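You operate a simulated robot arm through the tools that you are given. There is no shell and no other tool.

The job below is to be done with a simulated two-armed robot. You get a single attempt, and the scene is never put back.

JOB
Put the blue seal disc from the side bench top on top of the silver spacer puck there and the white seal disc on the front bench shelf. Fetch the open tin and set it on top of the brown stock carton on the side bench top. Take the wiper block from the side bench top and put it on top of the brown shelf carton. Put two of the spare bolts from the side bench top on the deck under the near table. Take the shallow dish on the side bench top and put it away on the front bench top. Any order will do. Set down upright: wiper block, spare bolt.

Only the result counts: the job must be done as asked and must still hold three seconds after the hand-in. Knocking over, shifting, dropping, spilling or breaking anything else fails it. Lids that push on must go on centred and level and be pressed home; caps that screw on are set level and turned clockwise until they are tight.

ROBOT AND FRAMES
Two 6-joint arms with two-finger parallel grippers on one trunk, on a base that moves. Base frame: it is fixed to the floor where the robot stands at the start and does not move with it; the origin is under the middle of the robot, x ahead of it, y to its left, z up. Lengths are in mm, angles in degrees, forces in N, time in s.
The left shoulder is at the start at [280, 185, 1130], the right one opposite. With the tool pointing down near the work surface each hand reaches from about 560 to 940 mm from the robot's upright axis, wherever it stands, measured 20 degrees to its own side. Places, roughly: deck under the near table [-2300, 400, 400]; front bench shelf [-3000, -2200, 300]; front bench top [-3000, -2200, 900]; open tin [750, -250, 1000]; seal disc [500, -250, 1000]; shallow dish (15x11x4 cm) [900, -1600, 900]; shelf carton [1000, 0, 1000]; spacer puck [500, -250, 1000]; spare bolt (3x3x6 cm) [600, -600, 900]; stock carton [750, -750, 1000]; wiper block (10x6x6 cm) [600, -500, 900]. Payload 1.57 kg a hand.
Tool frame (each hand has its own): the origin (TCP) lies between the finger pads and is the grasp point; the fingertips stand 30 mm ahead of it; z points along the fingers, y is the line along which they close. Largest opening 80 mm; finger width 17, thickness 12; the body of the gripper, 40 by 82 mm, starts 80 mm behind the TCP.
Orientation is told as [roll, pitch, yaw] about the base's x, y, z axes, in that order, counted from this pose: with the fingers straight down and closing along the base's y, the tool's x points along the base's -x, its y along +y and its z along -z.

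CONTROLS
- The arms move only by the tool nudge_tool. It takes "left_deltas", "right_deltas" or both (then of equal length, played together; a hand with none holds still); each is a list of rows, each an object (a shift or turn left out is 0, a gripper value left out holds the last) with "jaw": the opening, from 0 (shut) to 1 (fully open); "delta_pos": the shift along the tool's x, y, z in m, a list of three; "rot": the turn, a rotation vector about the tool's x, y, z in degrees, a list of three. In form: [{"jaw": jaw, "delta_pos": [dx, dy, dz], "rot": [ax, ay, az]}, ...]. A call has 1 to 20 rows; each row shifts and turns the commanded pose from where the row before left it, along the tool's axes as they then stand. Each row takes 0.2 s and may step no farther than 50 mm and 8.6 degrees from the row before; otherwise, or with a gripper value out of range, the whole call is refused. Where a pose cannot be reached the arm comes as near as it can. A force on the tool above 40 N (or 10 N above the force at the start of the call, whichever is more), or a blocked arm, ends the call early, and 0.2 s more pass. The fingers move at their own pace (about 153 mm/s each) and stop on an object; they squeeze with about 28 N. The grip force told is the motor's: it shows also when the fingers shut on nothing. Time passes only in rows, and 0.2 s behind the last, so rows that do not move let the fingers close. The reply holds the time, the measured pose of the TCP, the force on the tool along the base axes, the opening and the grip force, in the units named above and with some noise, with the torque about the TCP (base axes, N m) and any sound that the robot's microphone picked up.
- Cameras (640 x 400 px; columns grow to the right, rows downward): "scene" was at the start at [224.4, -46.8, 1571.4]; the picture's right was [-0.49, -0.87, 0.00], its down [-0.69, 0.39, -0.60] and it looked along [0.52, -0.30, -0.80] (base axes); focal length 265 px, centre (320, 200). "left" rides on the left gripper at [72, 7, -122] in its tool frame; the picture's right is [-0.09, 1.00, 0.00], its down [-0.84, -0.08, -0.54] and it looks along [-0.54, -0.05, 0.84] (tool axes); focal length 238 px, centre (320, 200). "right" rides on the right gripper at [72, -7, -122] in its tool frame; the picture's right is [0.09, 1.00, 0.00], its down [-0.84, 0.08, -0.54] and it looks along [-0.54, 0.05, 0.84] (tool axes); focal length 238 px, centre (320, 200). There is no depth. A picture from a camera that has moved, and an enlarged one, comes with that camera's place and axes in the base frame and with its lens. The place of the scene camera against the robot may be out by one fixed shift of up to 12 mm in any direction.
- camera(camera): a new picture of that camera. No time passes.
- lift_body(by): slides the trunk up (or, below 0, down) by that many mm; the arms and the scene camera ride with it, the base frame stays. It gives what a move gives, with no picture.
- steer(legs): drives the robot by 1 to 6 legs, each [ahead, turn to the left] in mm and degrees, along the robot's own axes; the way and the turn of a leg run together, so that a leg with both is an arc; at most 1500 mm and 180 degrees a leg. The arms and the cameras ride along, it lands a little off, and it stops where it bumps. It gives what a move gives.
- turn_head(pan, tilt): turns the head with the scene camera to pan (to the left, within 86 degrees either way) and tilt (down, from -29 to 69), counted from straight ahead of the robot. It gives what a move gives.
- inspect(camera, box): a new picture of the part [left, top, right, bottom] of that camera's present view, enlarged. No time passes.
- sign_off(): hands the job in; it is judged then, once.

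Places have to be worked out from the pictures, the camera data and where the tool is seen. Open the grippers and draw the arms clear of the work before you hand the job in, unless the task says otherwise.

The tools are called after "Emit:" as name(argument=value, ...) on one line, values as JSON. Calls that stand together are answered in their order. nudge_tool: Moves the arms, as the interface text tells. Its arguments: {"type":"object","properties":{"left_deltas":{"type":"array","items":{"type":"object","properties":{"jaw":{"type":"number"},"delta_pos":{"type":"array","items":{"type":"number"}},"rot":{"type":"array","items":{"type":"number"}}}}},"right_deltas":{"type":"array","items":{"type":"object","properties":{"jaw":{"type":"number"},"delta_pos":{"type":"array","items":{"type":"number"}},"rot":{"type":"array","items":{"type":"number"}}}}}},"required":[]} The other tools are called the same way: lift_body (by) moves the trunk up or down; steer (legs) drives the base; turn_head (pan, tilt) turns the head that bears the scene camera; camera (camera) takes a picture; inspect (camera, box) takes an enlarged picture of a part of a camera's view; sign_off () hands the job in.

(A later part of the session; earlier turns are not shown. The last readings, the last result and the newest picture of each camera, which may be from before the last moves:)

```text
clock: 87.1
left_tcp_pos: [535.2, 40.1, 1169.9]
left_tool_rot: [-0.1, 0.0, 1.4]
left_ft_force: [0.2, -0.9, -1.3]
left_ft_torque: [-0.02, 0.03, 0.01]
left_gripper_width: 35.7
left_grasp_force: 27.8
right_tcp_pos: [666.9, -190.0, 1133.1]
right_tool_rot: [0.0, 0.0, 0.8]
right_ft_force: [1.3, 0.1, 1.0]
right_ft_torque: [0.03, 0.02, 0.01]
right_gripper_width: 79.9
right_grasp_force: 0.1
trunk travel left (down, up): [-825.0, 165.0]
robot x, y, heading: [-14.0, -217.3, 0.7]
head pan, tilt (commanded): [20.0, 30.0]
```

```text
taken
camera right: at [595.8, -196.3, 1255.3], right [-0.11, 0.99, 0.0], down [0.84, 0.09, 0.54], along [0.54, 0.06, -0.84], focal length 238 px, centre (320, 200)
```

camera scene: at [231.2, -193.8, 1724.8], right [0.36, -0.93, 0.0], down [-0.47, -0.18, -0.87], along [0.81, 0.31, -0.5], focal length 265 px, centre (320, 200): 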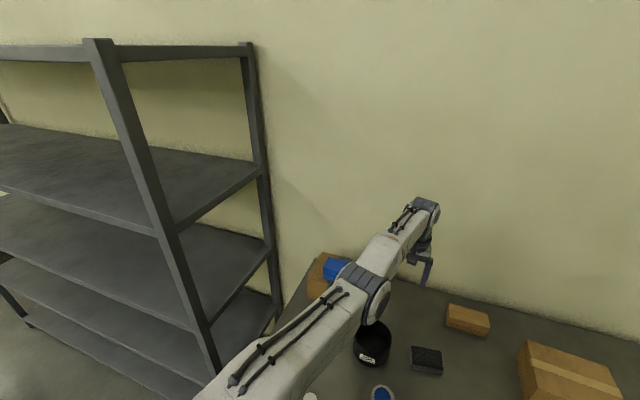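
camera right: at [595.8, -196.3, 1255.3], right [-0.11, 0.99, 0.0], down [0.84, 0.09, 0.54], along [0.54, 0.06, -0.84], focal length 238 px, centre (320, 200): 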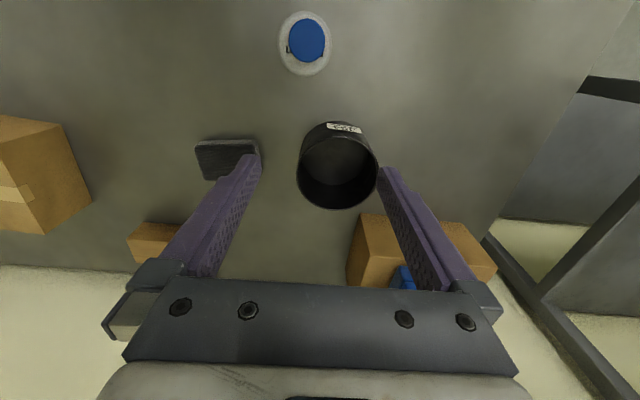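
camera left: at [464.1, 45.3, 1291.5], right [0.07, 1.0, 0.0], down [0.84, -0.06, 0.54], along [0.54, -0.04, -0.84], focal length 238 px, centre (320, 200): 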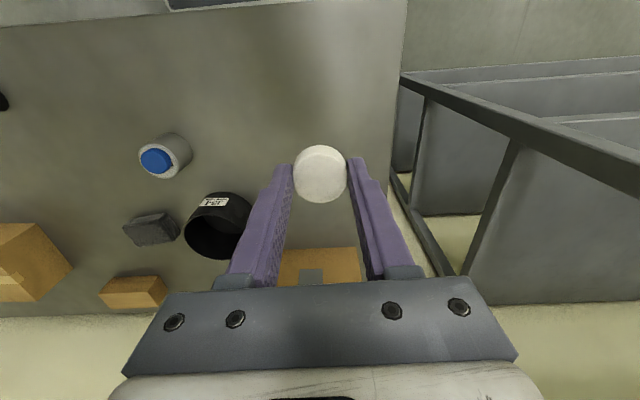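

Emit:
inspect(camera="right", box=[270, 100, 410, 220])

```text
3.33 times, centred on (340, 160) of right
camera zoom: at [595.8, -196.3, 1255.3], right [-0.11, 0.99, 0.0], down [0.84, 0.09, 0.54], along [0.54, 0.06, -0.84], focal length 794 px, centre (253, 333)
```

zoom: 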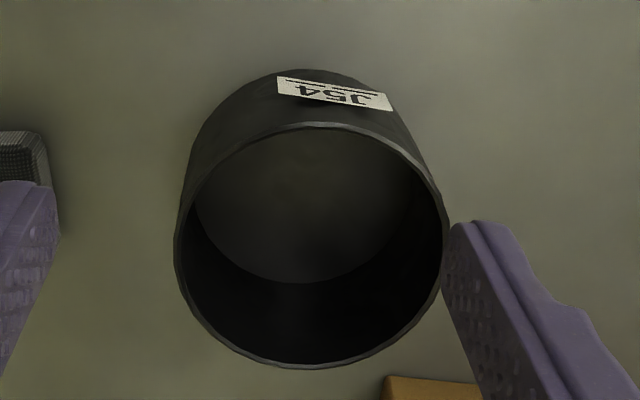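

The tin's rim: centre about (738,-158.5), outer diameter 107 mm, rim z≈974, thin wall, empty. I'll grip its +y wall (y≈-106) with one finger inside; moving above it with the jaw at ~50 mm.

Emit:
nudge_tool(right_deltas=[{"delta_pos": [-0.0241, 0.0275, 0.0243], "jaw": 0.62}, {"delta_pos": [-0.0241, 0.0275, 0.0243]}, {"delta_pos": [-0.0241, 0.0275, 0.0243]}, {}])

Emit:
camera(camera="right")

```text
clock: 88.1
left_tcp_pos: [536.9, 40.4, 1171.5]
left_tool_rot: [0.1, 0.0, 1.3]
left_ft_force: [-0.3, 0.9, -0.1]
left_ft_torque: [-0.02, -0.01, -0.03]
left_gripper_width: 35.6
left_grasp_force: 28.0
right_tcp_pos: [738.6, -105.5, 1059.5]
right_tool_rot: [0.1, 0.0, 0.7]
right_ft_force: [-0.2, 0.3, -0.8]
right_ft_torque: [-0.01, 0.0, -0.01]
right_gripper_width: 49.5
right_grasp_force: 0.2
trunk travel left (down, up): [-825.0, 165.0]
robot x, y, heading: [-11.8, -213.3, 0.7]
head pan, tilt (commanded): [20.0, 30.0]
```

```text
taken
camera right: at [666.7, -111.7, 1180.1], right [-0.11, 0.99, 0.0], down [0.84, 0.09, 0.54], along [0.54, 0.06, -0.84], focal length 238 px, centre (320, 200)
```

right: 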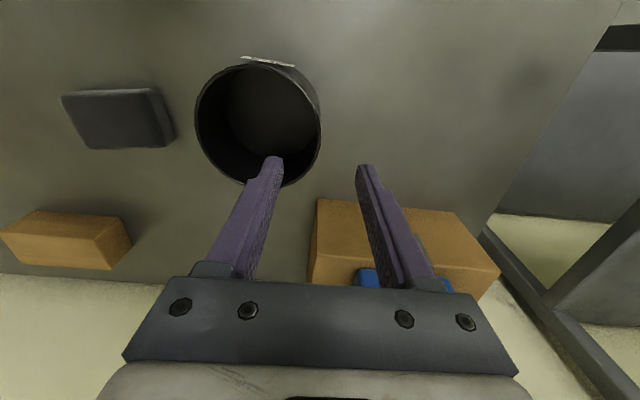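

Wall confirmed at y≈-105, right between the fingers. Descending 100 mm so that the finger pads straddle the wall.

Emit:
nudge_tool(right_deltas=[{"delta_pos": [0, 0, 0.04]}, {"delta_pos": [0, 0, 0.035]}, {"delta_pos": [0, 0, 0.025]}, {}])

Emit:
camera(camera="right")

```text
clock: 89.1
left_tcp_pos: [536.5, 41.0, 1171.3]
left_tool_rot: [0.0, 0.0, 1.3]
left_ft_force: [1.0, 0.6, 1.0]
left_ft_torque: [0.0, -0.03, 0.03]
left_gripper_width: 35.6
left_grasp_force: 27.7
right_tcp_pos: [739.1, -106.4, 960.9]
right_tool_rot: [0.0, 0.1, 1.0]
right_ft_force: [-0.1, -0.4, -1.0]
right_ft_torque: [-0.02, 0.01, 0.01]
right_gripper_width: 49.3
right_grasp_force: 0.0
trunk travel left (down, up): [-825.0, 165.0]
robot x, y, heading: [-11.8, -216.6, 0.8]
head pan, tilt (commanded): [20.0, 30.0]
```

```text
taken
camera right: at [666.1, -112.3, 1081.4], right [-0.11, 0.99, 0.0], down [0.84, 0.09, 0.54], along [0.54, 0.06, -0.84], focal length 238 px, centre (320, 200)
```

right: 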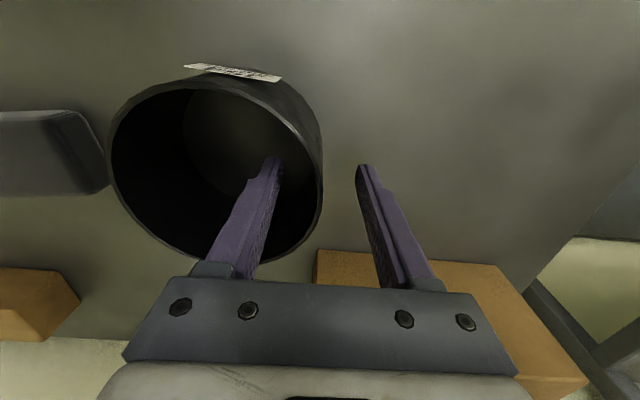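

One finger is inside, the wall runs mid-way. Closing the jaw gradually.

Emit:
nudge_tool(right_deltas=[{"jaw": 0.4}, {"jaw": 0.25}, {"jaw": 0.15}, {"jaw": 0.08}, {"jaw": 0.0}, {"jaw": 0.0}])

Emit:
camera(camera="right")

```text
clock: 90.5
left_tcp_pos: [536.1, 40.3, 1172.1]
left_tool_rot: [0.0, 0.0, 1.2]
left_ft_force: [0.3, 0.6, 0.0]
left_ft_torque: [-0.01, 0.02, -0.03]
left_gripper_width: 35.3
left_grasp_force: 28.3
right_tcp_pos: [738.9, -106.8, 959.8]
right_tool_rot: [0.1, 0.0, 0.9]
right_ft_force: [0.7, 0.0, 0.7]
right_ft_torque: [-0.06, 0.1, 0.07]
right_gripper_width: 2.5
right_grasp_force: 24.8
trunk travel left (down, up): [-825.0, 165.0]
robot x, y, heading: [-14.6, -217.5, 0.6]
head pan, tilt (commanded): [20.0, 30.0]
```

```text
taken
camera right: at [666.2, -112.3, 1081.9], right [-0.11, 0.99, 0.0], down [0.84, 0.09, 0.54], along [0.54, 0.06, -0.84], focal length 238 px, centre (320, 200)
```

right: 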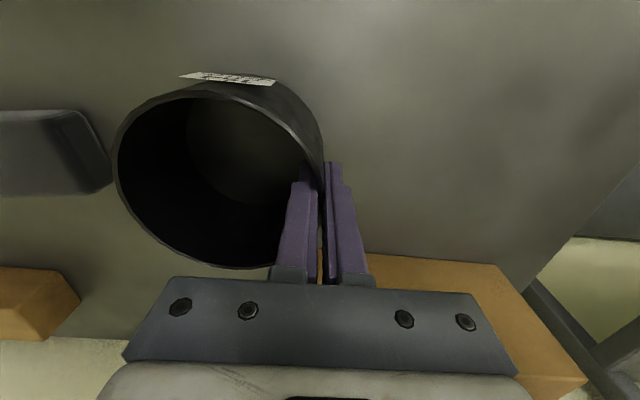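

Gripping the 2.5 mm wall with 25 N. Lifting slowly at first and checking.

Emit:
nudge_tool(right_deltas=[{"delta_pos": [0, 0, -0.01], "jaw": 0}, {"delta_pos": [0, 0, -0.02]}, {"delta_pos": [0, 0, -0.02]}, {}])

Emit:
camera(camera="right")

```text
clock: 91.5
left_tcp_pos: [536.2, 40.0, 1169.5]
left_tool_rot: [0.0, 0.0, 1.3]
left_ft_force: [0.2, 0.8, -0.2]
left_ft_torque: [-0.03, -0.01, -0.01]
left_gripper_width: 35.5
left_grasp_force: 27.8
right_tcp_pos: [739.0, -109.0, 1010.8]
right_tool_rot: [0.0, 0.0, 1.0]
right_ft_force: [0.3, -0.1, -2.0]
right_ft_torque: [0.1, 0.0, -0.01]
right_gripper_width: 2.7
right_grasp_force: 24.3
trunk travel left (down, up): [-825.0, 165.0]
robot x, y, heading: [-12.7, -220.7, 1.2]
head pan, tilt (commanded): [20.0, 30.0]
```

```text
taken
camera right: at [667.5, -114.3, 1132.3], right [-0.11, 0.99, 0.0], down [0.84, 0.09, 0.54], along [0.54, 0.06, -0.84], focal length 238 px, centre (320, 200)
```

right: 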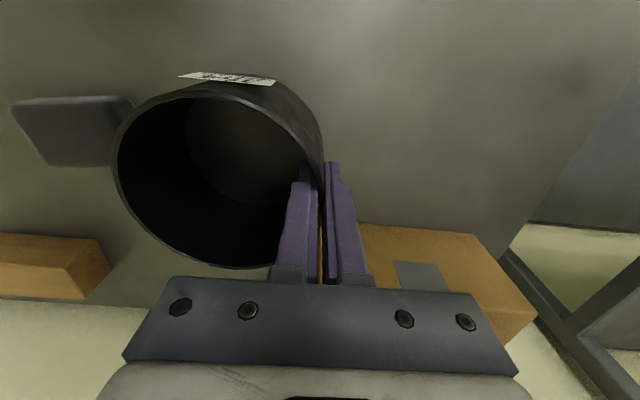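

Tin comes up level (≈2 N). Raising it further and carrying it over towards the stock carton (E33, about (792,-675)).

Emit:
nudge_tool(right_deltas=[{"delta_pos": [0, 0, -0.04], "jaw": 0}, {"delta_pos": [0, 0, -0.04]}, {"delta_pos": [0, 0, -0.04]}, {"delta_pos": [-0.002, -0.04, 0]}, {"delta_pos": [-0.002, -0.04, 0]}, {"delta_pos": [-0.002, -0.04, 0]}, {"delta_pos": [-0.002, -0.04, 0]}, {"delta_pos": [-0.002, -0.04, 0]}, {"delta_pos": [-0.002, -0.04, 0]}, {"delta_pos": [-0.002, -0.04, 0]}, {"delta_pos": [-0.002, -0.04, 0]}, {"delta_pos": [-0.002, -0.04, 0]}, {"delta_pos": [-0.002, -0.04, 0]}, {}])

Emit:
turn_head(pan=-25, tilt=40)

Emit:
camera(camera="scene")

Emit:
camera(camera="right")

```text
clock: 94.5
left_tcp_pos: [535.7, 40.5, 1171.2]
left_tool_rot: [0.0, 0.0, 1.3]
left_ft_force: [-0.2, -0.1, -0.5]
left_ft_torque: [0.0, -0.01, -0.02]
left_gripper_width: 35.5
left_grasp_force: 27.8
right_tcp_pos: [765.9, -506.2, 1132.2]
right_tool_rot: [-0.1, 0.0, 0.9]
right_ft_force: [-0.8, -0.6, -2.3]
right_ft_torque: [0.11, 0.0, 0.01]
right_gripper_width: 2.5
right_grasp_force: 23.7
trunk travel left (down, up): [-825.0, 165.0]
robot x, y, heading: [-16.9, -219.6, 0.8]
head pan, tilt (commanded): [20.0, 30.0]
```

```text
clock: 95.6
left_tcp_pos: [537.1, 39.6, 1171.5]
left_tool_rot: [0.0, 0.0, 1.3]
left_ft_force: [-1.1, -0.1, 0.0]
left_ft_torque: [0.01, 0.04, -0.01]
left_gripper_width: 35.3
left_grasp_force: 28.4
right_tcp_pos: [764.6, -506.0, 1131.8]
right_tool_rot: [0.0, -0.1, 0.9]
right_ft_force: [-0.2, 0.0, -2.0]
right_ft_torque: [0.09, 0.02, -0.02]
right_gripper_width: 2.8
right_grasp_force: 24.1
trunk travel left (down, up): [-825.0, 165.0]
robot x, y, heading: [-16.4, -219.1, 0.5]
head pan, tilt (commanded): [-25.0, 40.0]
```

```text
taken
camera scene: at [224.3, -260.6, 1589.5], right [-0.41, -0.91, 0.0], down [-0.59, 0.26, -0.77], along [0.7, -0.31, -0.64], focal length 265 px, centre (320, 200)
```

scene: 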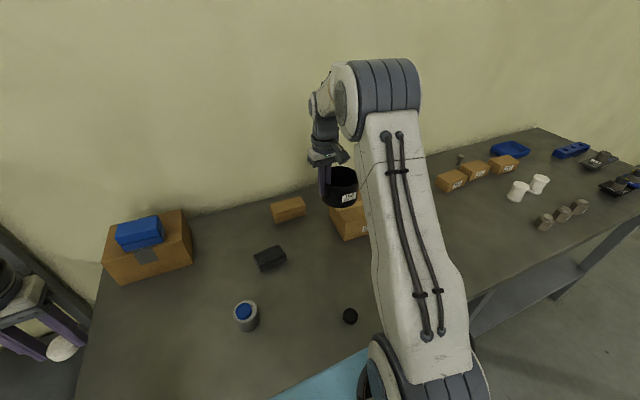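

```text
taken
camera right: at [693.3, -511.3, 1253.2], right [-0.11, 0.99, 0.0], down [0.84, 0.09, 0.54], along [0.54, 0.06, -0.84], focal length 238 px, centre (320, 200)
```

right: 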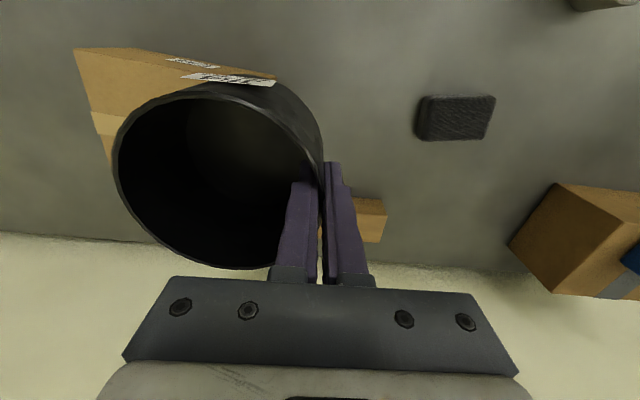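

Using the hand-camera views, the stock carton's top is centred at about (795,-655), top z≈993. Moving the tin over it (tool to about (796,-605)).

Emit:
nudge_tool(right_deltas=[{"delta_pos": [-0.0098, -0.0332, 0], "jaw": 0}, {"delta_pos": [-0.0098, -0.0332, 0]}, {"delta_pos": [-0.0098, -0.0332, 0]}, {}])

Emit:
camera(camera="right")

Emit:
inspect(camera="scene", box=[280, 130, 480, 260])

```text
clock: 96.6
left_tcp_pos: [537.0, 39.5, 1171.1]
left_tool_rot: [-0.1, 0.0, 1.3]
left_ft_force: [0.7, -0.4, 0.2]
left_ft_torque: [0.02, 0.03, -0.01]
left_gripper_width: 35.6
left_grasp_force: 27.8
right_tcp_pos: [794.9, -606.7, 1131.9]
right_tool_rot: [0.0, 0.1, 0.9]
right_ft_force: [-0.2, 0.2, -1.9]
right_ft_torque: [0.1, 0.01, -0.01]
right_gripper_width: 2.6
right_grasp_force: 23.6
trunk travel left (down, up): [-825.0, 165.0]
robot x, y, heading: [-14.2, -216.6, 0.9]
head pan, tilt (commanded): [-25.0, 40.0]
```

```text
taken
camera right: at [723.9, -612.6, 1252.3], right [-0.11, 0.99, 0.0], down [0.84, 0.09, 0.54], along [0.54, 0.06, -0.84], focal length 238 px, centre (320, 200)
```

right: 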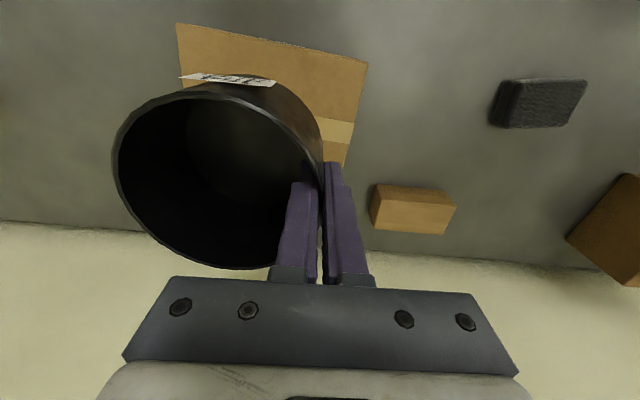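

```text
3.08 times, centred on (380, 195) of scene
camera zoom: at [224.4, -260.9, 1589.4], right [-0.41, -0.91, 0.0], down [-0.59, 0.26, -0.77], along [0.7, -0.31, -0.64], focal length 816 px, centre (135, 215)
```

zoom: 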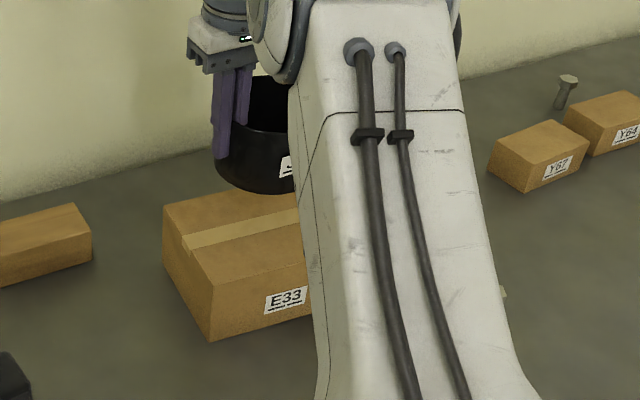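

The carton corners now read (732,-566) and (721,-739), so the tin is centred over its top. Lowering 58 mm, then small steps.

Emit:
nudge_tool(right_deltas=[{"delta_pos": [0, 0, 0.03], "jaw": 0}, {"delta_pos": [0, 0, 0.02]}, {"delta_pos": [0, 0, 0.01]}, {}])

Emit:
inspect(camera="scene", box=[280, 130, 480, 260])

```text
clock: 97.6
left_tcp_pos: [537.0, 40.3, 1170.1]
left_tool_rot: [0.0, 0.0, 1.3]
left_ft_force: [0.0, -0.3, -0.5]
left_ft_torque: [-0.02, 0.01, 0.01]
left_gripper_width: 36.0
left_grasp_force: 28.4
right_tcp_pos: [797.1, -606.4, 1073.1]
right_tool_rot: [-0.1, 0.0, 0.9]
right_ft_force: [0.3, -0.1, -1.5]
right_ft_torque: [0.14, 0.03, -0.03]
right_gripper_width: 2.8
right_grasp_force: 23.9
trunk travel left (down, up): [-825.0, 165.0]
robot x, y, heading: [-11.2, -215.9, 0.5]
head pan, tilt (commanded): [-25.0, 40.0]
```

```text
3.08 times, centred on (380, 195) of scene
camera zoom: at [224.3, -260.7, 1589.5], right [-0.41, -0.91, 0.0], down [-0.59, 0.26, -0.77], along [0.7, -0.31, -0.64], focal length 816 px, centre (135, 215)
```

zoom: 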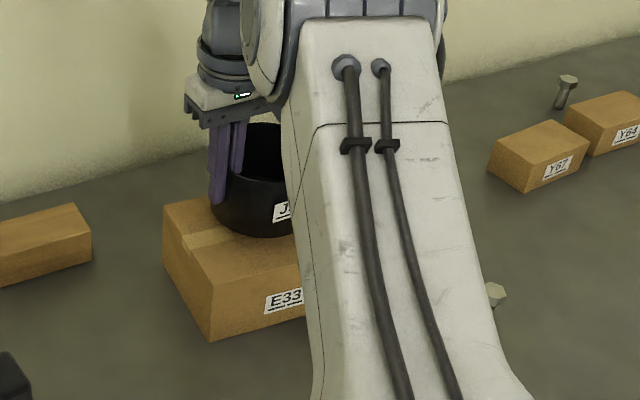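

Tin is about 15 mm above the carton. Lowering in small steps to contact.

Emit:
nudge_tool(right_deltas=[{"delta_pos": [0, 0, 0.006], "jaw": 0}, {"delta_pos": [0, 0, 0.003]}, {"delta_pos": [0, 0, 0.002]}, {}])

```text
clock: 98.6
left_tcp_pos: [536.8, 40.2, 1170.4]
left_tool_rot: [0.0, 0.0, 1.3]
left_ft_force: [0.6, -0.4, 0.4]
left_ft_torque: [0.02, -0.01, 0.02]
left_gripper_width: 35.7
left_grasp_force: 28.1
right_tcp_pos: [796.0, -605.9, 1058.8]
right_tool_rot: [0.0, 0.0, 1.0]
right_ft_force: [0.0, 0.1, -2.0]
right_ft_torque: [0.12, -0.01, 0.02]
right_gripper_width: 2.7
right_grasp_force: 23.4
trunk travel left (down, up): [-825.0, 165.0]
robot x, y, heading: [-12.6, -218.1, 0.8]
head pan, tilt (commanded): [-25.0, 40.0]
```

Emit:
nudge_tool(right_deltas=[{"delta_pos": [0, 0, 0.002], "jaw": 0}, {"delta_pos": [0, 0, 0.002]}, {}])

```text
clock: 99.4
left_tcp_pos: [537.0, 39.4, 1171.0]
left_tool_rot: [0.0, 0.0, 1.3]
left_ft_force: [0.4, 0.1, -0.7]
left_ft_torque: [0.0, -0.01, -0.03]
left_gripper_width: 36.0
left_grasp_force: 28.1
right_tcp_pos: [797.1, -606.1, 1056.2]
right_tool_rot: [0.1, 0.0, 0.8]
right_ft_force: [0.0, 0.5, -2.8]
right_ft_torque: [0.09, -0.03, -0.02]
right_gripper_width: 2.9
right_grasp_force: 23.9
trunk travel left (down, up): [-825.0, 165.0]
robot x, y, heading: [-15.5, -216.7, 0.7]
head pan, tilt (commanded): [-25.0, 40.0]
```

Emit:
nudge_tool(right_deltas=[{"delta_pos": [0, 0, 0.002], "jaw": 0}, {"delta_pos": [0, 0, 0.002]}, {}])

```text
clock: 100.2
left_tcp_pos: [536.8, 40.5, 1170.0]
left_tool_rot: [0.0, 0.0, 1.3]
left_ft_force: [0.4, -0.4, -0.3]
left_ft_torque: [-0.02, 0.0, 0.03]
left_gripper_width: 36.0
left_grasp_force: 28.5
right_tcp_pos: [796.1, -605.5, 1051.3]
right_tool_rot: [0.0, 0.0, 1.0]
right_ft_force: [-0.3, 0.2, -2.3]
right_ft_torque: [0.13, 0.03, -0.03]
right_gripper_width: 2.7
right_grasp_force: 23.8
trunk travel left (down, up): [-825.0, 165.0]
robot x, y, heading: [-11.5, -219.6, 1.0]
head pan, tilt (commanded): [-25.0, 40.0]
```

No contact yet (carton top is lower than 990). Continuing in small steps.

Emit:
nudge_tool(right_deltas=[{"delta_pos": [0, 0, 0.002], "jaw": 0}, {"delta_pos": [0, 0, 0.001]}, {"delta_pos": [0, 0, 0.001]}, {}])

Emit:
inspect(camera="scene", box=[320, 160, 420, 240])

```text
clock: 101.2
left_tcp_pos: [536.1, 40.2, 1171.1]
left_tool_rot: [0.0, 0.0, 1.3]
left_ft_force: [-0.5, -0.3, -0.2]
left_ft_torque: [0.04, -0.01, -0.01]
left_gripper_width: 35.9
left_grasp_force: 28.2
right_tcp_pos: [796.3, -606.0, 1050.2]
right_tool_rot: [-0.1, -0.1, 0.9]
right_ft_force: [2.0, -0.6, 15.5]
right_ft_torque: [-0.17, 0.33, -0.01]
right_gripper_width: 2.8
right_grasp_force: 24.3
trunk travel left (down, up): [-825.0, 165.0]
robot x, y, heading: [-11.8, -218.6, 0.9]
head pan, tilt (commanded): [-25.0, 40.0]
```

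```text
5.00 times, centred on (370, 200) of scene
camera zoom: at [223.6, -260.2, 1589.8], right [-0.41, -0.91, 0.0], down [-0.59, 0.26, -0.77], along [0.7, -0.31, -0.64], focal length 1326 px, centre (70, 200)
```

zoom: 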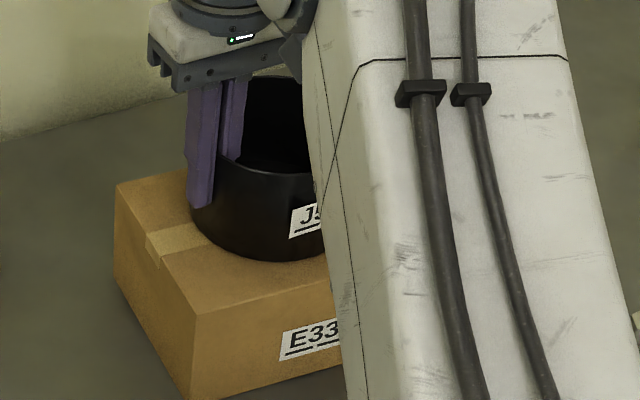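

Contact (≈17 N). Releasing gradually to ~45 mm opening and rising straight up.

Emit:
nudge_tool(right_deltas=[{"delta_pos": [0, 0, -0.001], "jaw": 0.1}, {"jaw": 0.25}, {"jaw": 0.45}, {"jaw": 0.55}, {}, {"delta_pos": [0, 0, -0.03]}, {"delta_pos": [0, 0, -0.04]}, {"delta_pos": [0, 0, -0.04]}, {"delta_pos": [0, 0, -0.03]}, {}])

Emit:
camera(camera="right")

Emit:
camera(camera="scene")

```text
clock: 103.4
left_tcp_pos: [536.5, 42.0, 1171.2]
left_tool_rot: [-0.2, -0.1, 1.3]
left_ft_force: [0.2, -1.6, -1.2]
left_ft_torque: [0.05, -0.02, -0.04]
left_gripper_width: 36.2
left_grasp_force: 27.9
right_tcp_pos: [795.9, -609.7, 1189.2]
right_tool_rot: [0.0, 0.1, 0.9]
right_ft_force: [-0.4, 0.3, -0.4]
right_ft_torque: [0.01, 0.03, -0.06]
right_gripper_width: 43.9
right_grasp_force: 0.2
trunk travel left (down, up): [-825.0, 165.0]
robot x, y, heading: [-15.3, -220.6, 1.1]
head pan, tilt (commanded): [-25.0, 40.0]
```

```text
taken
camera right: at [723.4, -615.1, 1310.8], right [-0.11, 0.99, 0.0], down [0.84, 0.09, 0.54], along [0.54, 0.06, -0.84], focal length 238 px, centre (320, 200)
```

right: 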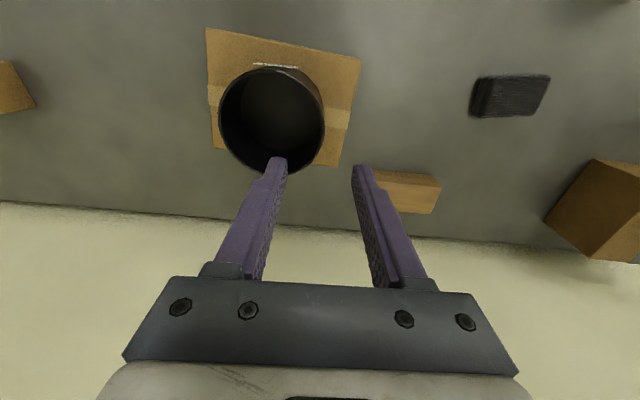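

```text
taken
camera scene: at [224.1, -260.6, 1589.5], right [-0.41, -0.91, 0.0], down [-0.59, 0.26, -0.77], along [0.7, -0.31, -0.64], focal length 265 px, centre (320, 200)
```

scene: 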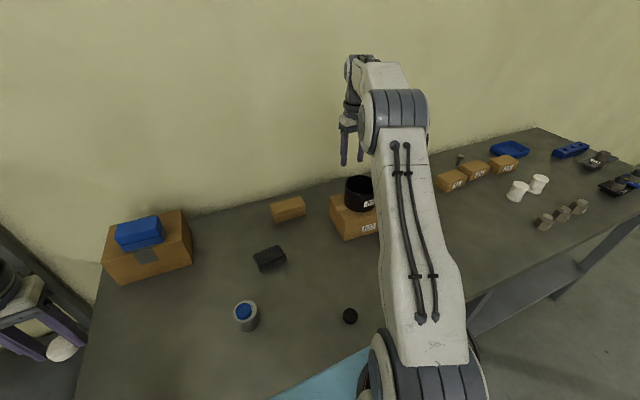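

The tin stands on the stock carton. Retracting the right hand, and zooming on the right part of the bench to identify dish and bolts.

Emit:
nudge_tool(right_deltas=[{"delta_pos": [0.03, 0, -0.01], "jaw": 0.6}, {"delta_pos": [0.042, -0.004, 0]}, {"delta_pos": [0.042, -0.004, 0]}, {"delta_pos": [0.042, -0.004, 0]}, {"delta_pos": [0.042, -0.004, 0]}, {"delta_pos": [0.042, -0.004, 0]}, {"delta_pos": [0.042, -0.004, 0]}, {"delta_pos": [0.042, -0.004, 0]}, {"delta_pos": [0.042, -0.004, 0]}, {"delta_pos": [0.042, -0.004, 0]}, {"delta_pos": [0.042, -0.004, 0]}, {}])

Emit:
inspect(camera="scene", box=[420, 110, 640, 250])

Emit:
camera(camera="scene")

```text
clock: 106.0
left_tcp_pos: [537.0, 41.0, 1171.0]
left_tool_rot: [0.0, 0.1, 1.3]
left_ft_force: [0.0, -0.2, -0.2]
left_ft_torque: [0.02, 0.02, -0.02]
left_gripper_width: 36.1
left_grasp_force: 27.7
right_tcp_pos: [346.8, -654.1, 1199.7]
right_tool_rot: [-0.1, 0.0, 0.9]
right_ft_force: [-0.3, 0.5, 0.3]
right_ft_torque: [-0.03, 0.03, -0.01]
right_gripper_width: 48.1
right_grasp_force: 0.0
trunk travel left (down, up): [-825.0, 165.0]
robot x, y, heading: [-11.7, -216.7, 0.9]
head pan, tilt (commanded): [-25.0, 40.0]
```

```text
2.86 times, centred on (530, 180) of scene
camera zoom: at [224.0, -260.5, 1589.5], right [-0.41, -0.91, 0.0], down [-0.59, 0.26, -0.77], along [0.7, -0.31, -0.64], focal length 758 px, centre (-280, 257)
```

zoom: 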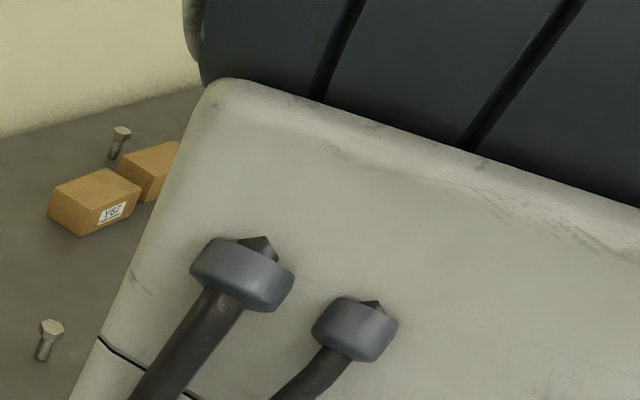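

```text
taken
camera scene: at [224.0, -260.5, 1589.5], right [-0.41, -0.91, 0.0], down [-0.59, 0.26, -0.77], along [0.7, -0.31, -0.64], focal length 265 px, centre (320, 200)
```

scene: 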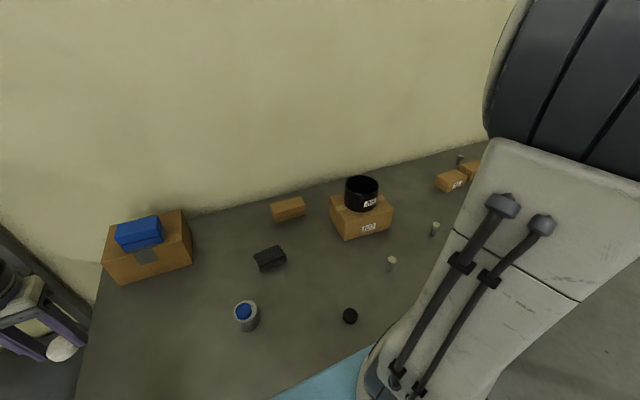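

Three identical bolts are visible: (≈575,-650), (≈636,-865) and one by the far cartons. Now driving along the bench to the dish (about y -1620).

Emit:
steer(legs=[[-450, 0], [0, -88]])

```text
clock: 112.4
left_tcp_pos: [-175.1, -765.6, 1171.5]
left_tool_rot: [0.1, 0.0, -86.7]
left_ft_force: [0.2, 1.1, 0.6]
left_ft_torque: [0.01, -0.01, 0.01]
left_gripper_width: 35.9
left_grasp_force: 27.9
right_tcp_pos: [-875.7, -599.0, 1200.3]
right_tool_rot: [0.0, 0.0, -87.2]
right_ft_force: [0.7, -0.4, -0.8]
right_ft_torque: [-0.01, 0.01, 0.01]
right_gripper_width: 47.9
right_grasp_force: 0.1
trunk travel left (down, up): [-825.0, 165.0]
robot x, y, heading: [-451.7, -227.2, -87.2]
head pan, tilt (commanded): [-25.0, 40.0]
```

Heading -87.2°. Driving 1210 mm with a small correction, then looking.

Emit:
steer(legs=[[1210, -3]])

Emit:
turn_head(pan=60, tilt=35)

Emit:
camera(camera="scene")

```text
clock: 118.5
left_tcp_pos: [-187.3, -1963.5, 1171.0]
left_tool_rot: [0.0, 0.0, -90.2]
left_ft_force: [0.8, 0.0, -0.1]
left_ft_torque: [0.02, -0.01, 0.02]
left_gripper_width: 35.6
left_grasp_force: 27.9
right_tcp_pos: [-876.0, -1755.8, 1199.7]
right_tool_rot: [0.0, 0.0, -90.6]
right_ft_force: [0.3, 0.2, 0.2]
right_ft_torque: [0.0, -0.01, -0.03]
right_gripper_width: 48.1
right_grasp_force: 0.1
trunk travel left (down, up): [-825.0, 165.0]
robot x, y, heading: [-431.9, -1408.2, -90.5]
head pan, tilt (commanded): [-25.0, 40.0]
```

```text
clock: 120.0
left_tcp_pos: [-185.3, -1963.4, 1170.9]
left_tool_rot: [0.1, 0.1, -90.1]
left_ft_force: [-0.5, 0.6, -0.1]
left_ft_torque: [0.0, 0.02, 0.0]
left_gripper_width: 36.1
left_grasp_force: 28.3
right_tcp_pos: [-875.6, -1756.1, 1200.9]
right_tool_rot: [-0.1, 0.0, -90.7]
right_ft_force: [0.2, -0.7, 0.6]
right_ft_torque: [-0.03, -0.02, 0.02]
right_gripper_width: 48.0
right_grasp_force: 0.0
trunk travel left (down, up): [-825.0, 165.0]
robot x, y, heading: [-431.3, -1406.3, -90.8]
head pan, tilt (commanded): [60.0, 35.0]
```

```text
taken
camera scene: at [-356.7, -1622.6, 1597.0], right [-0.51, -0.86, 0.0], down [-0.49, 0.29, -0.82], along [0.7, -0.42, -0.57], focal length 265 px, centre (320, 200)
```

scene: 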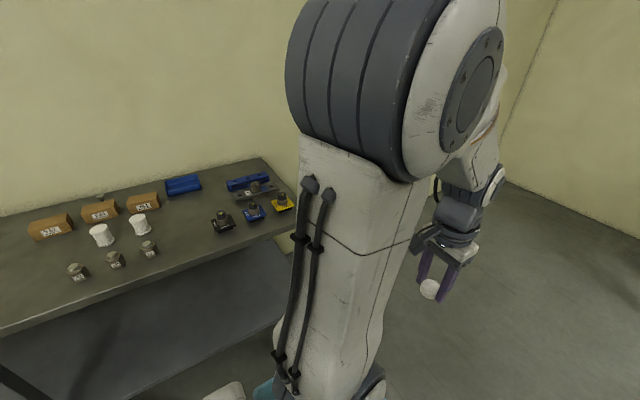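

Zooming on the far part of the bench to identify the shallow dish.

Emit:
inspect(camera="scene", box=[20, 150, 310, 300])

Emit:
inspect(camera="scene", box=[140, 150, 310, 250])

```text
2.21 times, centred on (165, 225) of scene
camera zoom: at [-356.7, -1622.6, 1597.0], right [-0.51, -0.86, 0.0], down [-0.49, 0.29, -0.82], along [0.7, -0.42, -0.57], focal length 585 px, centre (662, 145)
```

zoom: 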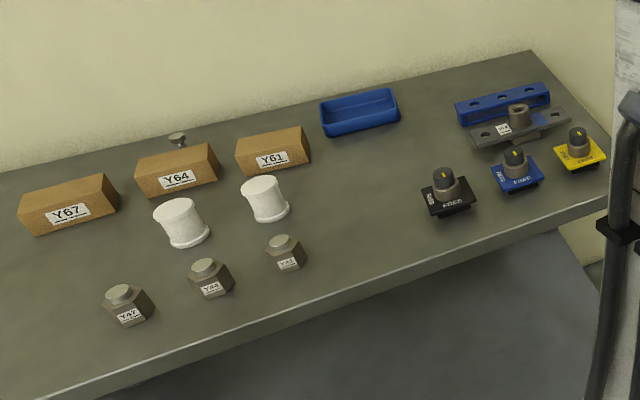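

```text
3.76 times, centred on (225, 200) of scene
camera zoom: at [-356.7, -1622.6, 1597.0], right [-0.51, -0.86, 0.0], down [-0.49, 0.29, -0.82], along [0.7, -0.42, -0.57], focal length 998 px, centre (678, 200)
```

zoom: 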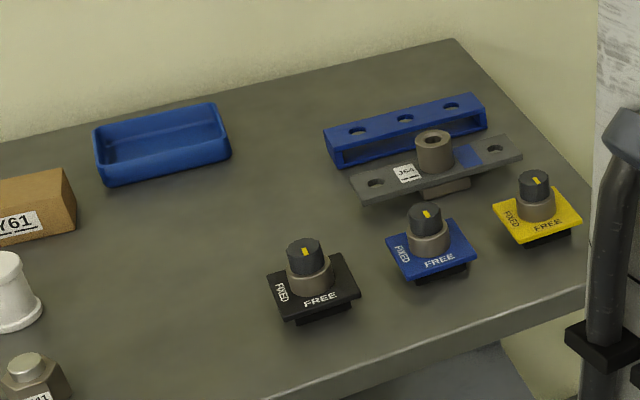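

The dish is the blue open tray at about (930,-1613), long side along y. Turning left to face the bench and approaching.

Emit:
steer(legs=[[0, 90]])

```text
clock: 124.3
left_tcp_pos: [125.5, -1164.4, 1171.1]
left_tool_rot: [0.1, 0.1, -0.2]
left_ft_force: [-0.6, 0.0, -0.2]
left_ft_torque: [0.03, 0.0, 0.0]
left_gripper_width: 36.0
left_grasp_force: 28.1
right_tcp_pos: [-83.8, -1853.3, 1199.5]
right_tool_rot: [0.0, 0.0, -0.6]
right_ft_force: [0.4, 0.1, 0.1]
right_ft_torque: [0.0, 0.0, 0.01]
right_gripper_width: 48.0
right_grasp_force: 0.0
trunk travel left (down, up): [-825.0, 165.0]
robot x, y, heading: [-430.2, -1409.1, -1.0]
head pan, tilt (commanded): [60.0, 35.0]
```

Driving forward to the bench.

Emit:
steer(legs=[[425, 0.7]])

Emit:
camera(camera="right")

Emit:
turn_head(pan=0, tilt=69)

Emit:
camera(camera="scene")

```text
clock: 126.8
left_tcp_pos: [540.4, -1153.0, 1170.6]
left_tool_rot: [0.1, 0.0, 0.9]
left_ft_force: [-0.8, -0.6, -0.1]
left_ft_torque: [0.01, 0.0, -0.05]
left_gripper_width: 35.8
left_grasp_force: 28.0
right_tcp_pos: [346.4, -1846.9, 1200.3]
right_tool_rot: [0.0, 0.0, 0.5]
right_ft_force: [-0.2, -0.4, -0.3]
right_ft_torque: [0.0, 0.01, 0.03]
right_gripper_width: 48.0
right_grasp_force: 0.0
trunk travel left (down, up): [-825.0, 165.0]
robot x, y, heading: [-10.4, -1410.2, 0.5]
head pan, tilt (commanded): [60.0, 35.0]
```

```text
taken
camera right: at [274.2, -1852.3, 1321.4], right [-0.1, 0.99, 0.0], down [0.84, 0.08, 0.54], along [0.54, 0.05, -0.84], focal length 238 px, centre (320, 200)
```

right: 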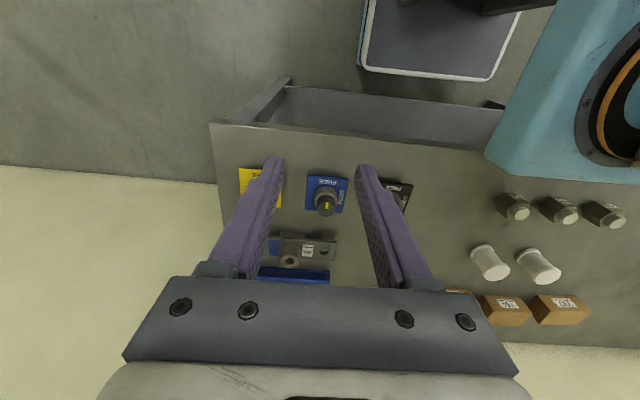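

```text
clock: 128.1
left_tcp_pos: [541.2, -1154.3, 1169.9]
left_tool_rot: [0.0, 0.0, 1.0]
left_ft_force: [-0.7, -0.3, 0.3]
left_ft_torque: [-0.01, -0.01, -0.01]
left_gripper_width: 35.7
left_grasp_force: 27.7
right_tcp_pos: [346.9, -1847.4, 1199.3]
right_tool_rot: [0.1, 0.1, 0.5]
right_ft_force: [0.2, -0.5, -0.2]
right_ft_torque: [-0.01, 0.01, 0.05]
right_gripper_width: 48.4
right_grasp_force: 0.1
trunk travel left (down, up): [-825.0, 165.0]
robot x, y, heading: [-7.9, -1410.5, 0.5]
head pan, tilt (commanded): [0.0, 68.8]
```

```text
taken
camera scene: at [205.8, -1416.7, 1553.4], right [0.01, -1.0, 0.0], down [-0.93, -0.01, -0.36], along [0.36, 0.0, -0.93], focal length 265 px, centre (320, 200)
```

scene: 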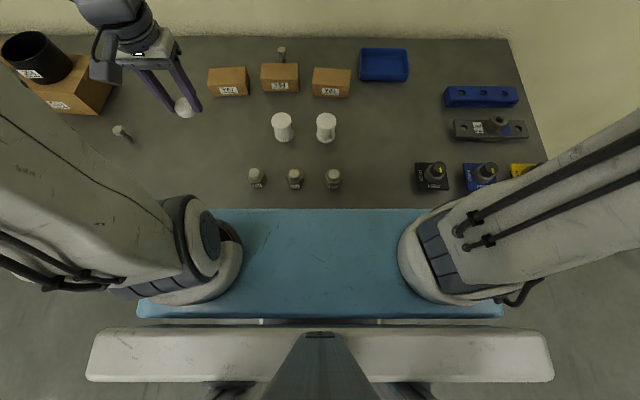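

Top view shows the dish clearly at about (910,-1613). Nudging the base 20 mm forward for margin and bringing the right hand over near the dish.

Emit:
steer(legs=[[18, 0]])

Emit:
nudge_tool(right_deltas=[{"delta_pos": [-0.04, 0.022, 0.003], "jaw": 0.6}, {"delta_pos": [-0.04, 0.022, 0.003]}, {"delta_pos": [-0.04, 0.022, 0.003]}, {"delta_pos": [-0.04, 0.022, 0.003]}, {"delta_pos": [-0.04, 0.022, 0.003]}, {"delta_pos": [-0.04, 0.022, 0.003]}, {"delta_pos": [-0.04, 0.022, 0.003]}, {"delta_pos": [-0.04, 0.022, 0.003]}, {"delta_pos": [-0.04, 0.022, 0.003]}, {"delta_pos": [-0.04, 0.022, 0.003]}, {}])

Emit:
camera(camera="right")

```text
clock: 128.9
left_tcp_pos: [559.4, -1152.7, 1171.7]
left_tool_rot: [0.0, 0.0, 1.0]
left_ft_force: [-0.6, 0.6, -0.7]
left_ft_torque: [-0.04, -0.02, 0.01]
left_gripper_width: 35.9
left_grasp_force: 27.9
right_tcp_pos: [364.1, -1847.4, 1199.2]
right_tool_rot: [0.0, 0.0, 0.5]
right_ft_force: [-0.3, -0.1, -0.9]
right_ft_torque: [0.0, -0.02, -0.01]
right_gripper_width: 48.0
right_grasp_force: 0.1
trunk travel left (down, up): [-825.0, 165.0]
robot x, y, heading: [5.7, -1407.2, 0.6]
head pan, tilt (commanded): [0.0, 68.8]
```

```text
clock: 131.3
left_tcp_pos: [558.2, -1153.8, 1171.2]
left_tool_rot: [0.0, 0.0, 1.1]
left_ft_force: [-0.1, 0.2, -0.5]
left_ft_torque: [0.01, 0.04, 0.01]
left_gripper_width: 35.9
left_grasp_force: 28.2
right_tcp_pos: [762.6, -1620.4, 1166.9]
right_tool_rot: [0.0, 0.0, 0.6]
right_ft_force: [-0.3, -0.6, -0.2]
right_ft_torque: [-0.03, 0.01, 0.03]
right_gripper_width: 48.1
right_grasp_force: 0.1
trunk travel left (down, up): [-825.0, 165.0]
robot x, y, heading: [8.0, -1410.9, 0.6]
head pan, tilt (commanded): [0.0, 68.8]
```

```text
taken
camera right: at [689.6, -1625.9, 1288.8], right [-0.1, 0.99, 0.0], down [0.84, 0.08, 0.54], along [0.54, 0.05, -0.84], focal length 238 px, centre (320, 200)
```

right: 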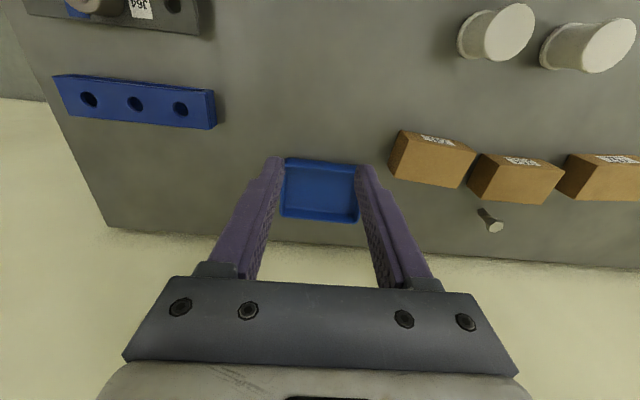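

The dish is right ahead between the fingers. Zooming for its geometry.

Emit:
inspect(camera="right", box=[260, 140, 380, 240])

```text
4.00 times, centred on (320, 190) of right
camera zoom: at [689.6, -1625.9, 1288.8], right [-0.1, 0.99, 0.0], down [0.84, 0.08, 0.54], along [0.54, 0.05, -0.84], focal length 953 px, centre (320, 240)
```

zoom: 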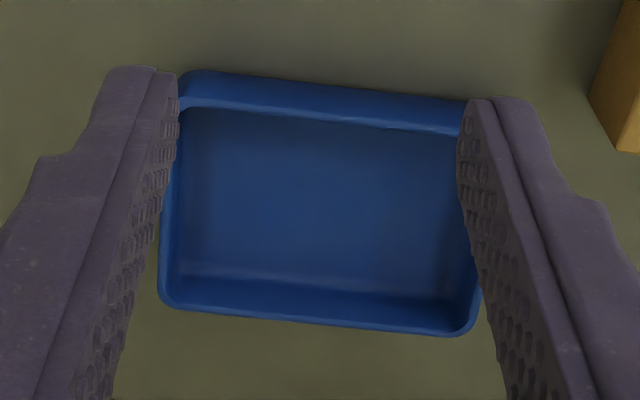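

Dish: rim z≈937, x 855–960, y ≈ -1675…-1529, nearly square to the bench. I'll grip its front wall (x≈858) so I turn the right tool to yaw ≈ -91.

Emit:
nudge_tool(right_deltas=[{"rot": [0, 0, 8.35]}, {"rot": [0, 0, 8.35]}, {"rot": [0, 0, 8.35]}, {"rot": [0, 0, 8.35]}, {"rot": [0, 0, 8.35]}, {"rot": [0, 0, 8.35]}, {"rot": [0, 0, 8.35]}, {"rot": [0, 0, 8.35]}, {"rot": [0, 0, 8.35]}, {"rot": [0, 0, 8.35]}, {"rot": [0, 0, 8.35]}, {}])

Emit:
camera(camera="right")

```text
clock: 133.9
left_tcp_pos: [559.5, -1154.4, 1170.5]
left_tool_rot: [0.0, 0.0, 1.0]
left_ft_force: [-0.2, -0.2, -0.2]
left_ft_torque: [-0.01, -0.02, 0.02]
left_gripper_width: 36.1
left_grasp_force: 28.3
right_tcp_pos: [763.2, -1622.8, 1169.1]
right_tool_rot: [0.0, -0.1, -91.4]
right_ft_force: [-0.2, -0.4, 0.3]
right_ft_torque: [0.03, 0.0, 0.01]
right_gripper_width: 48.0
right_grasp_force: 0.0
trunk travel left (down, up): [-825.0, 165.0]
robot x, y, heading: [9.4, -1406.6, 0.6]
head pan, tilt (commanded): [0.0, 68.8]
```

```text
taken
camera right: at [756.4, -1549.0, 1290.7], right [1.0, 0.07, 0.0], down [0.06, -0.84, 0.54], along [0.04, -0.54, -0.84], focal length 238 px, centre (320, 200)
```

right: 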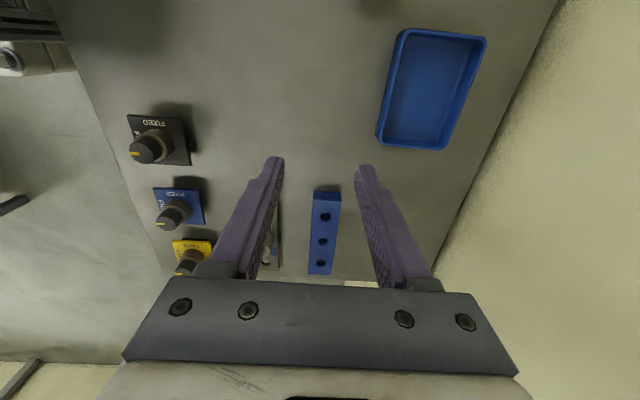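

Wall's outer rim confirmed at x≈854.5. Moving over the front wall and descending in two stages.

Emit:
nudge_tool(right_deltas=[{"delta_pos": [0.0117, 0.047, 0], "jaw": 0.6}, {"delta_pos": [0.0117, 0.047, 0]}, {"delta_pos": [0, 0, 0.045]}, {"delta_pos": [0, 0, 0.045]}, {"delta_pos": [0, 0, 0.045]}, {"delta_pos": [0, 0, 0.04]}, {}])

Emit:
camera(camera="right")

```text
clock: 135.5
left_tcp_pos: [558.9, -1153.0, 1170.7]
left_tool_rot: [0.0, 0.0, 1.0]
left_ft_force: [-0.2, 0.6, -0.3]
left_ft_torque: [0.03, 0.02, 0.03]
left_gripper_width: 36.0
left_grasp_force: 28.6
right_tcp_pos: [857.3, -1604.5, 995.8]
right_tool_rot: [-0.1, 0.0, -91.2]
right_ft_force: [0.1, -0.1, -0.2]
right_ft_torque: [0.0, -0.01, -0.03]
right_gripper_width: 48.1
right_grasp_force: 0.1
trunk travel left (down, up): [-825.0, 165.0]
robot x, y, heading: [8.0, -1409.2, 0.5]
head pan, tilt (commanded): [0.0, 68.8]
```

```text
taken
camera right: at [851.8, -1530.7, 1117.6], right [1.0, 0.07, 0.0], down [0.06, -0.84, 0.54], along [0.04, -0.54, -0.84], focal length 238 px, centre (320, 200)
```

right: 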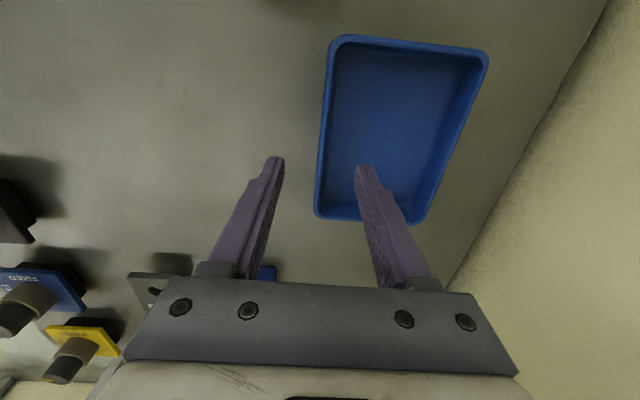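

Aligned: the wall is centred between the fingers. Descending to TCP z≈938 with care.

Emit:
nudge_tool(right_deltas=[{"delta_pos": [0, 0, 0.03], "jaw": 0.6}, {"delta_pos": [0, 0, 0.02]}, {"delta_pos": [0, 0, 0.007]}, {}])

Emit:
camera(camera="right")

```text
clock: 136.5
left_tcp_pos: [558.0, -1151.8, 1171.0]
left_tool_rot: [0.0, -0.1, 1.0]
left_ft_force: [-0.4, -0.8, 0.2]
left_ft_torque: [0.02, -0.01, -0.03]
left_gripper_width: 36.0
left_grasp_force: 28.5
right_tcp_pos: [856.8, -1601.9, 938.1]
right_tool_rot: [0.0, 0.0, -91.3]
right_ft_force: [0.0, -0.4, -0.1]
right_ft_torque: [-0.01, 0.02, -0.01]
right_gripper_width: 47.9
right_grasp_force: 0.1
trunk travel left (down, up): [-825.0, 165.0]
robot x, y, heading: [5.5, -1409.4, 0.3]
head pan, tilt (commanded): [0.0, 68.8]
```

```text
taken
camera right: at [850.9, -1528.6, 1058.2], right [1.0, 0.07, 0.0], down [0.06, -0.84, 0.54], along [0.04, -0.54, -0.84], focal length 238 px, centre (320, 200)
```

right: 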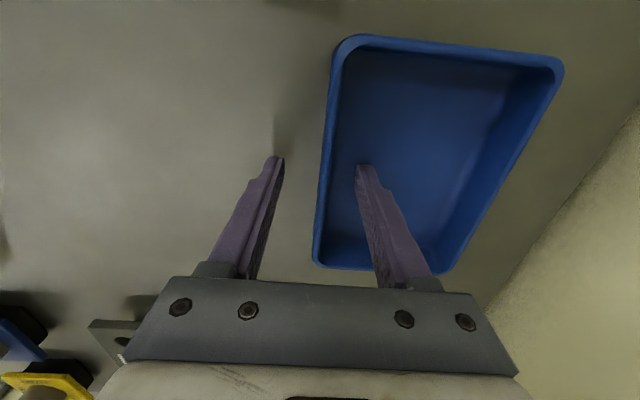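

Fingers straddle the wall, tips just above the dish floor. Closing gradually.

Emit:
nudge_tool(right_deltas=[{"jaw": 0.4}, {"jaw": 0.25}, {"jaw": 0.15}, {"jaw": 0.08}, {"jaw": 0.0}, {"jaw": 0.0}])

Emit:
camera(camera="right")

```text
clock: 137.9
left_tcp_pos: [559.8, -1152.8, 1170.7]
left_tool_rot: [-0.1, 0.1, 1.0]
left_ft_force: [0.6, 1.0, -0.6]
left_ft_torque: [0.01, 0.01, 0.01]
left_gripper_width: 35.8
left_grasp_force: 27.5
right_tcp_pos: [856.7, -1602.9, 937.1]
right_tool_rot: [0.0, 0.0, -91.2]
right_ft_force: [0.0, 0.2, 1.4]
right_ft_torque: [-0.04, -0.01, -0.07]
right_gripper_width: 4.5
right_grasp_force: 25.1
trunk travel left (down, up): [-825.0, 165.0]
robot x, y, heading: [8.6, -1404.8, 0.4]
head pan, tilt (commanded): [0.0, 68.8]
```

```text
taken
camera right: at [851.0, -1528.7, 1058.6], right [1.0, 0.07, 0.0], down [0.06, -0.84, 0.54], along [0.04, -0.54, -0.84], focal length 238 px, centre (320, 200)
```

right: 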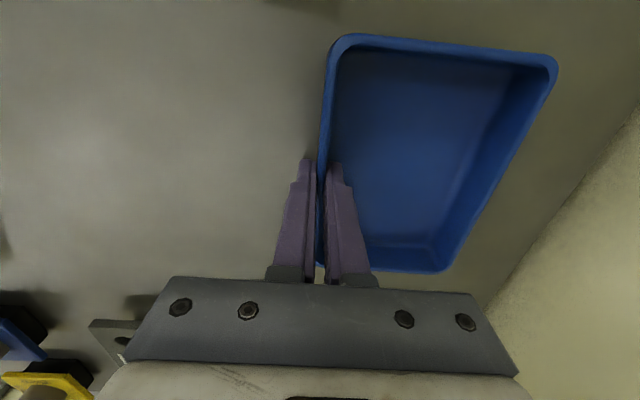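

Gripped (4.5 mm wall). Lifting slowly and checking that it stays level.

Emit:
nudge_tool(right_deltas=[{"delta_pos": [0, 0, -0.01], "jaw": 0}, {"delta_pos": [0, 0, -0.02]}, {"delta_pos": [0, 0, -0.03]}, {}])

Emit:
camera(camera="right")

Emit:
inspect(camera="scene", box=[320, 20, 480, 120])

```text
clock: 138.9
left_tcp_pos: [558.7, -1152.3, 1171.4]
left_tool_rot: [0.0, 0.0, 1.1]
left_ft_force: [0.1, -0.5, -0.7]
left_ft_torque: [-0.02, 0.0, 0.0]
left_gripper_width: 35.8
left_grasp_force: 28.2
right_tcp_pos: [859.2, -1600.8, 998.2]
right_tool_rot: [0.0, 0.1, -91.3]
right_ft_force: [0.8, 0.2, -1.5]
right_ft_torque: [0.0, 0.08, 0.02]
right_gripper_width: 4.4
right_grasp_force: 25.0
trunk travel left (down, up): [-825.0, 165.0]
robot x, y, heading: [2.2, -1411.0, 0.7]
head pan, tilt (commanded): [0.0, 68.8]
```

```text
taken
camera right: at [853.5, -1527.6, 1118.9], right [1.0, 0.07, 0.0], down [0.06, -0.84, 0.54], along [0.04, -0.54, -0.84], focal length 238 px, centre (320, 200)
```

right: 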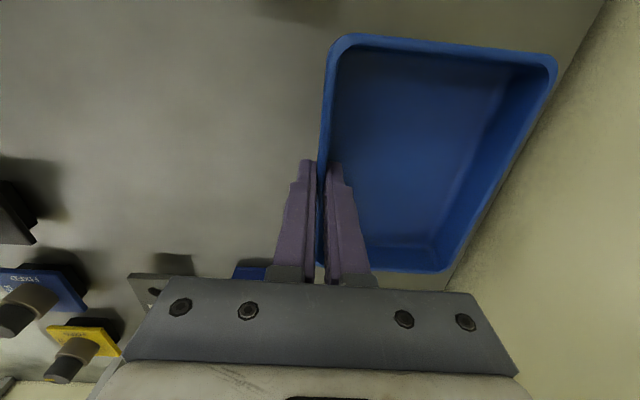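

```text
4.00 times, centred on (400, 70) of scene
camera zoom: at [223.5, -1416.5, 1553.4], right [0.01, -1.0, 0.0], down [-0.93, -0.01, -0.36], along [0.36, 0.0, -0.93], focal length 1061 px, centre (0, 720)
```

zoom: 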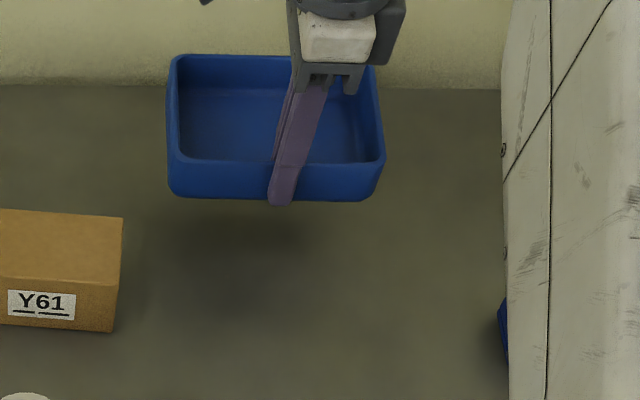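

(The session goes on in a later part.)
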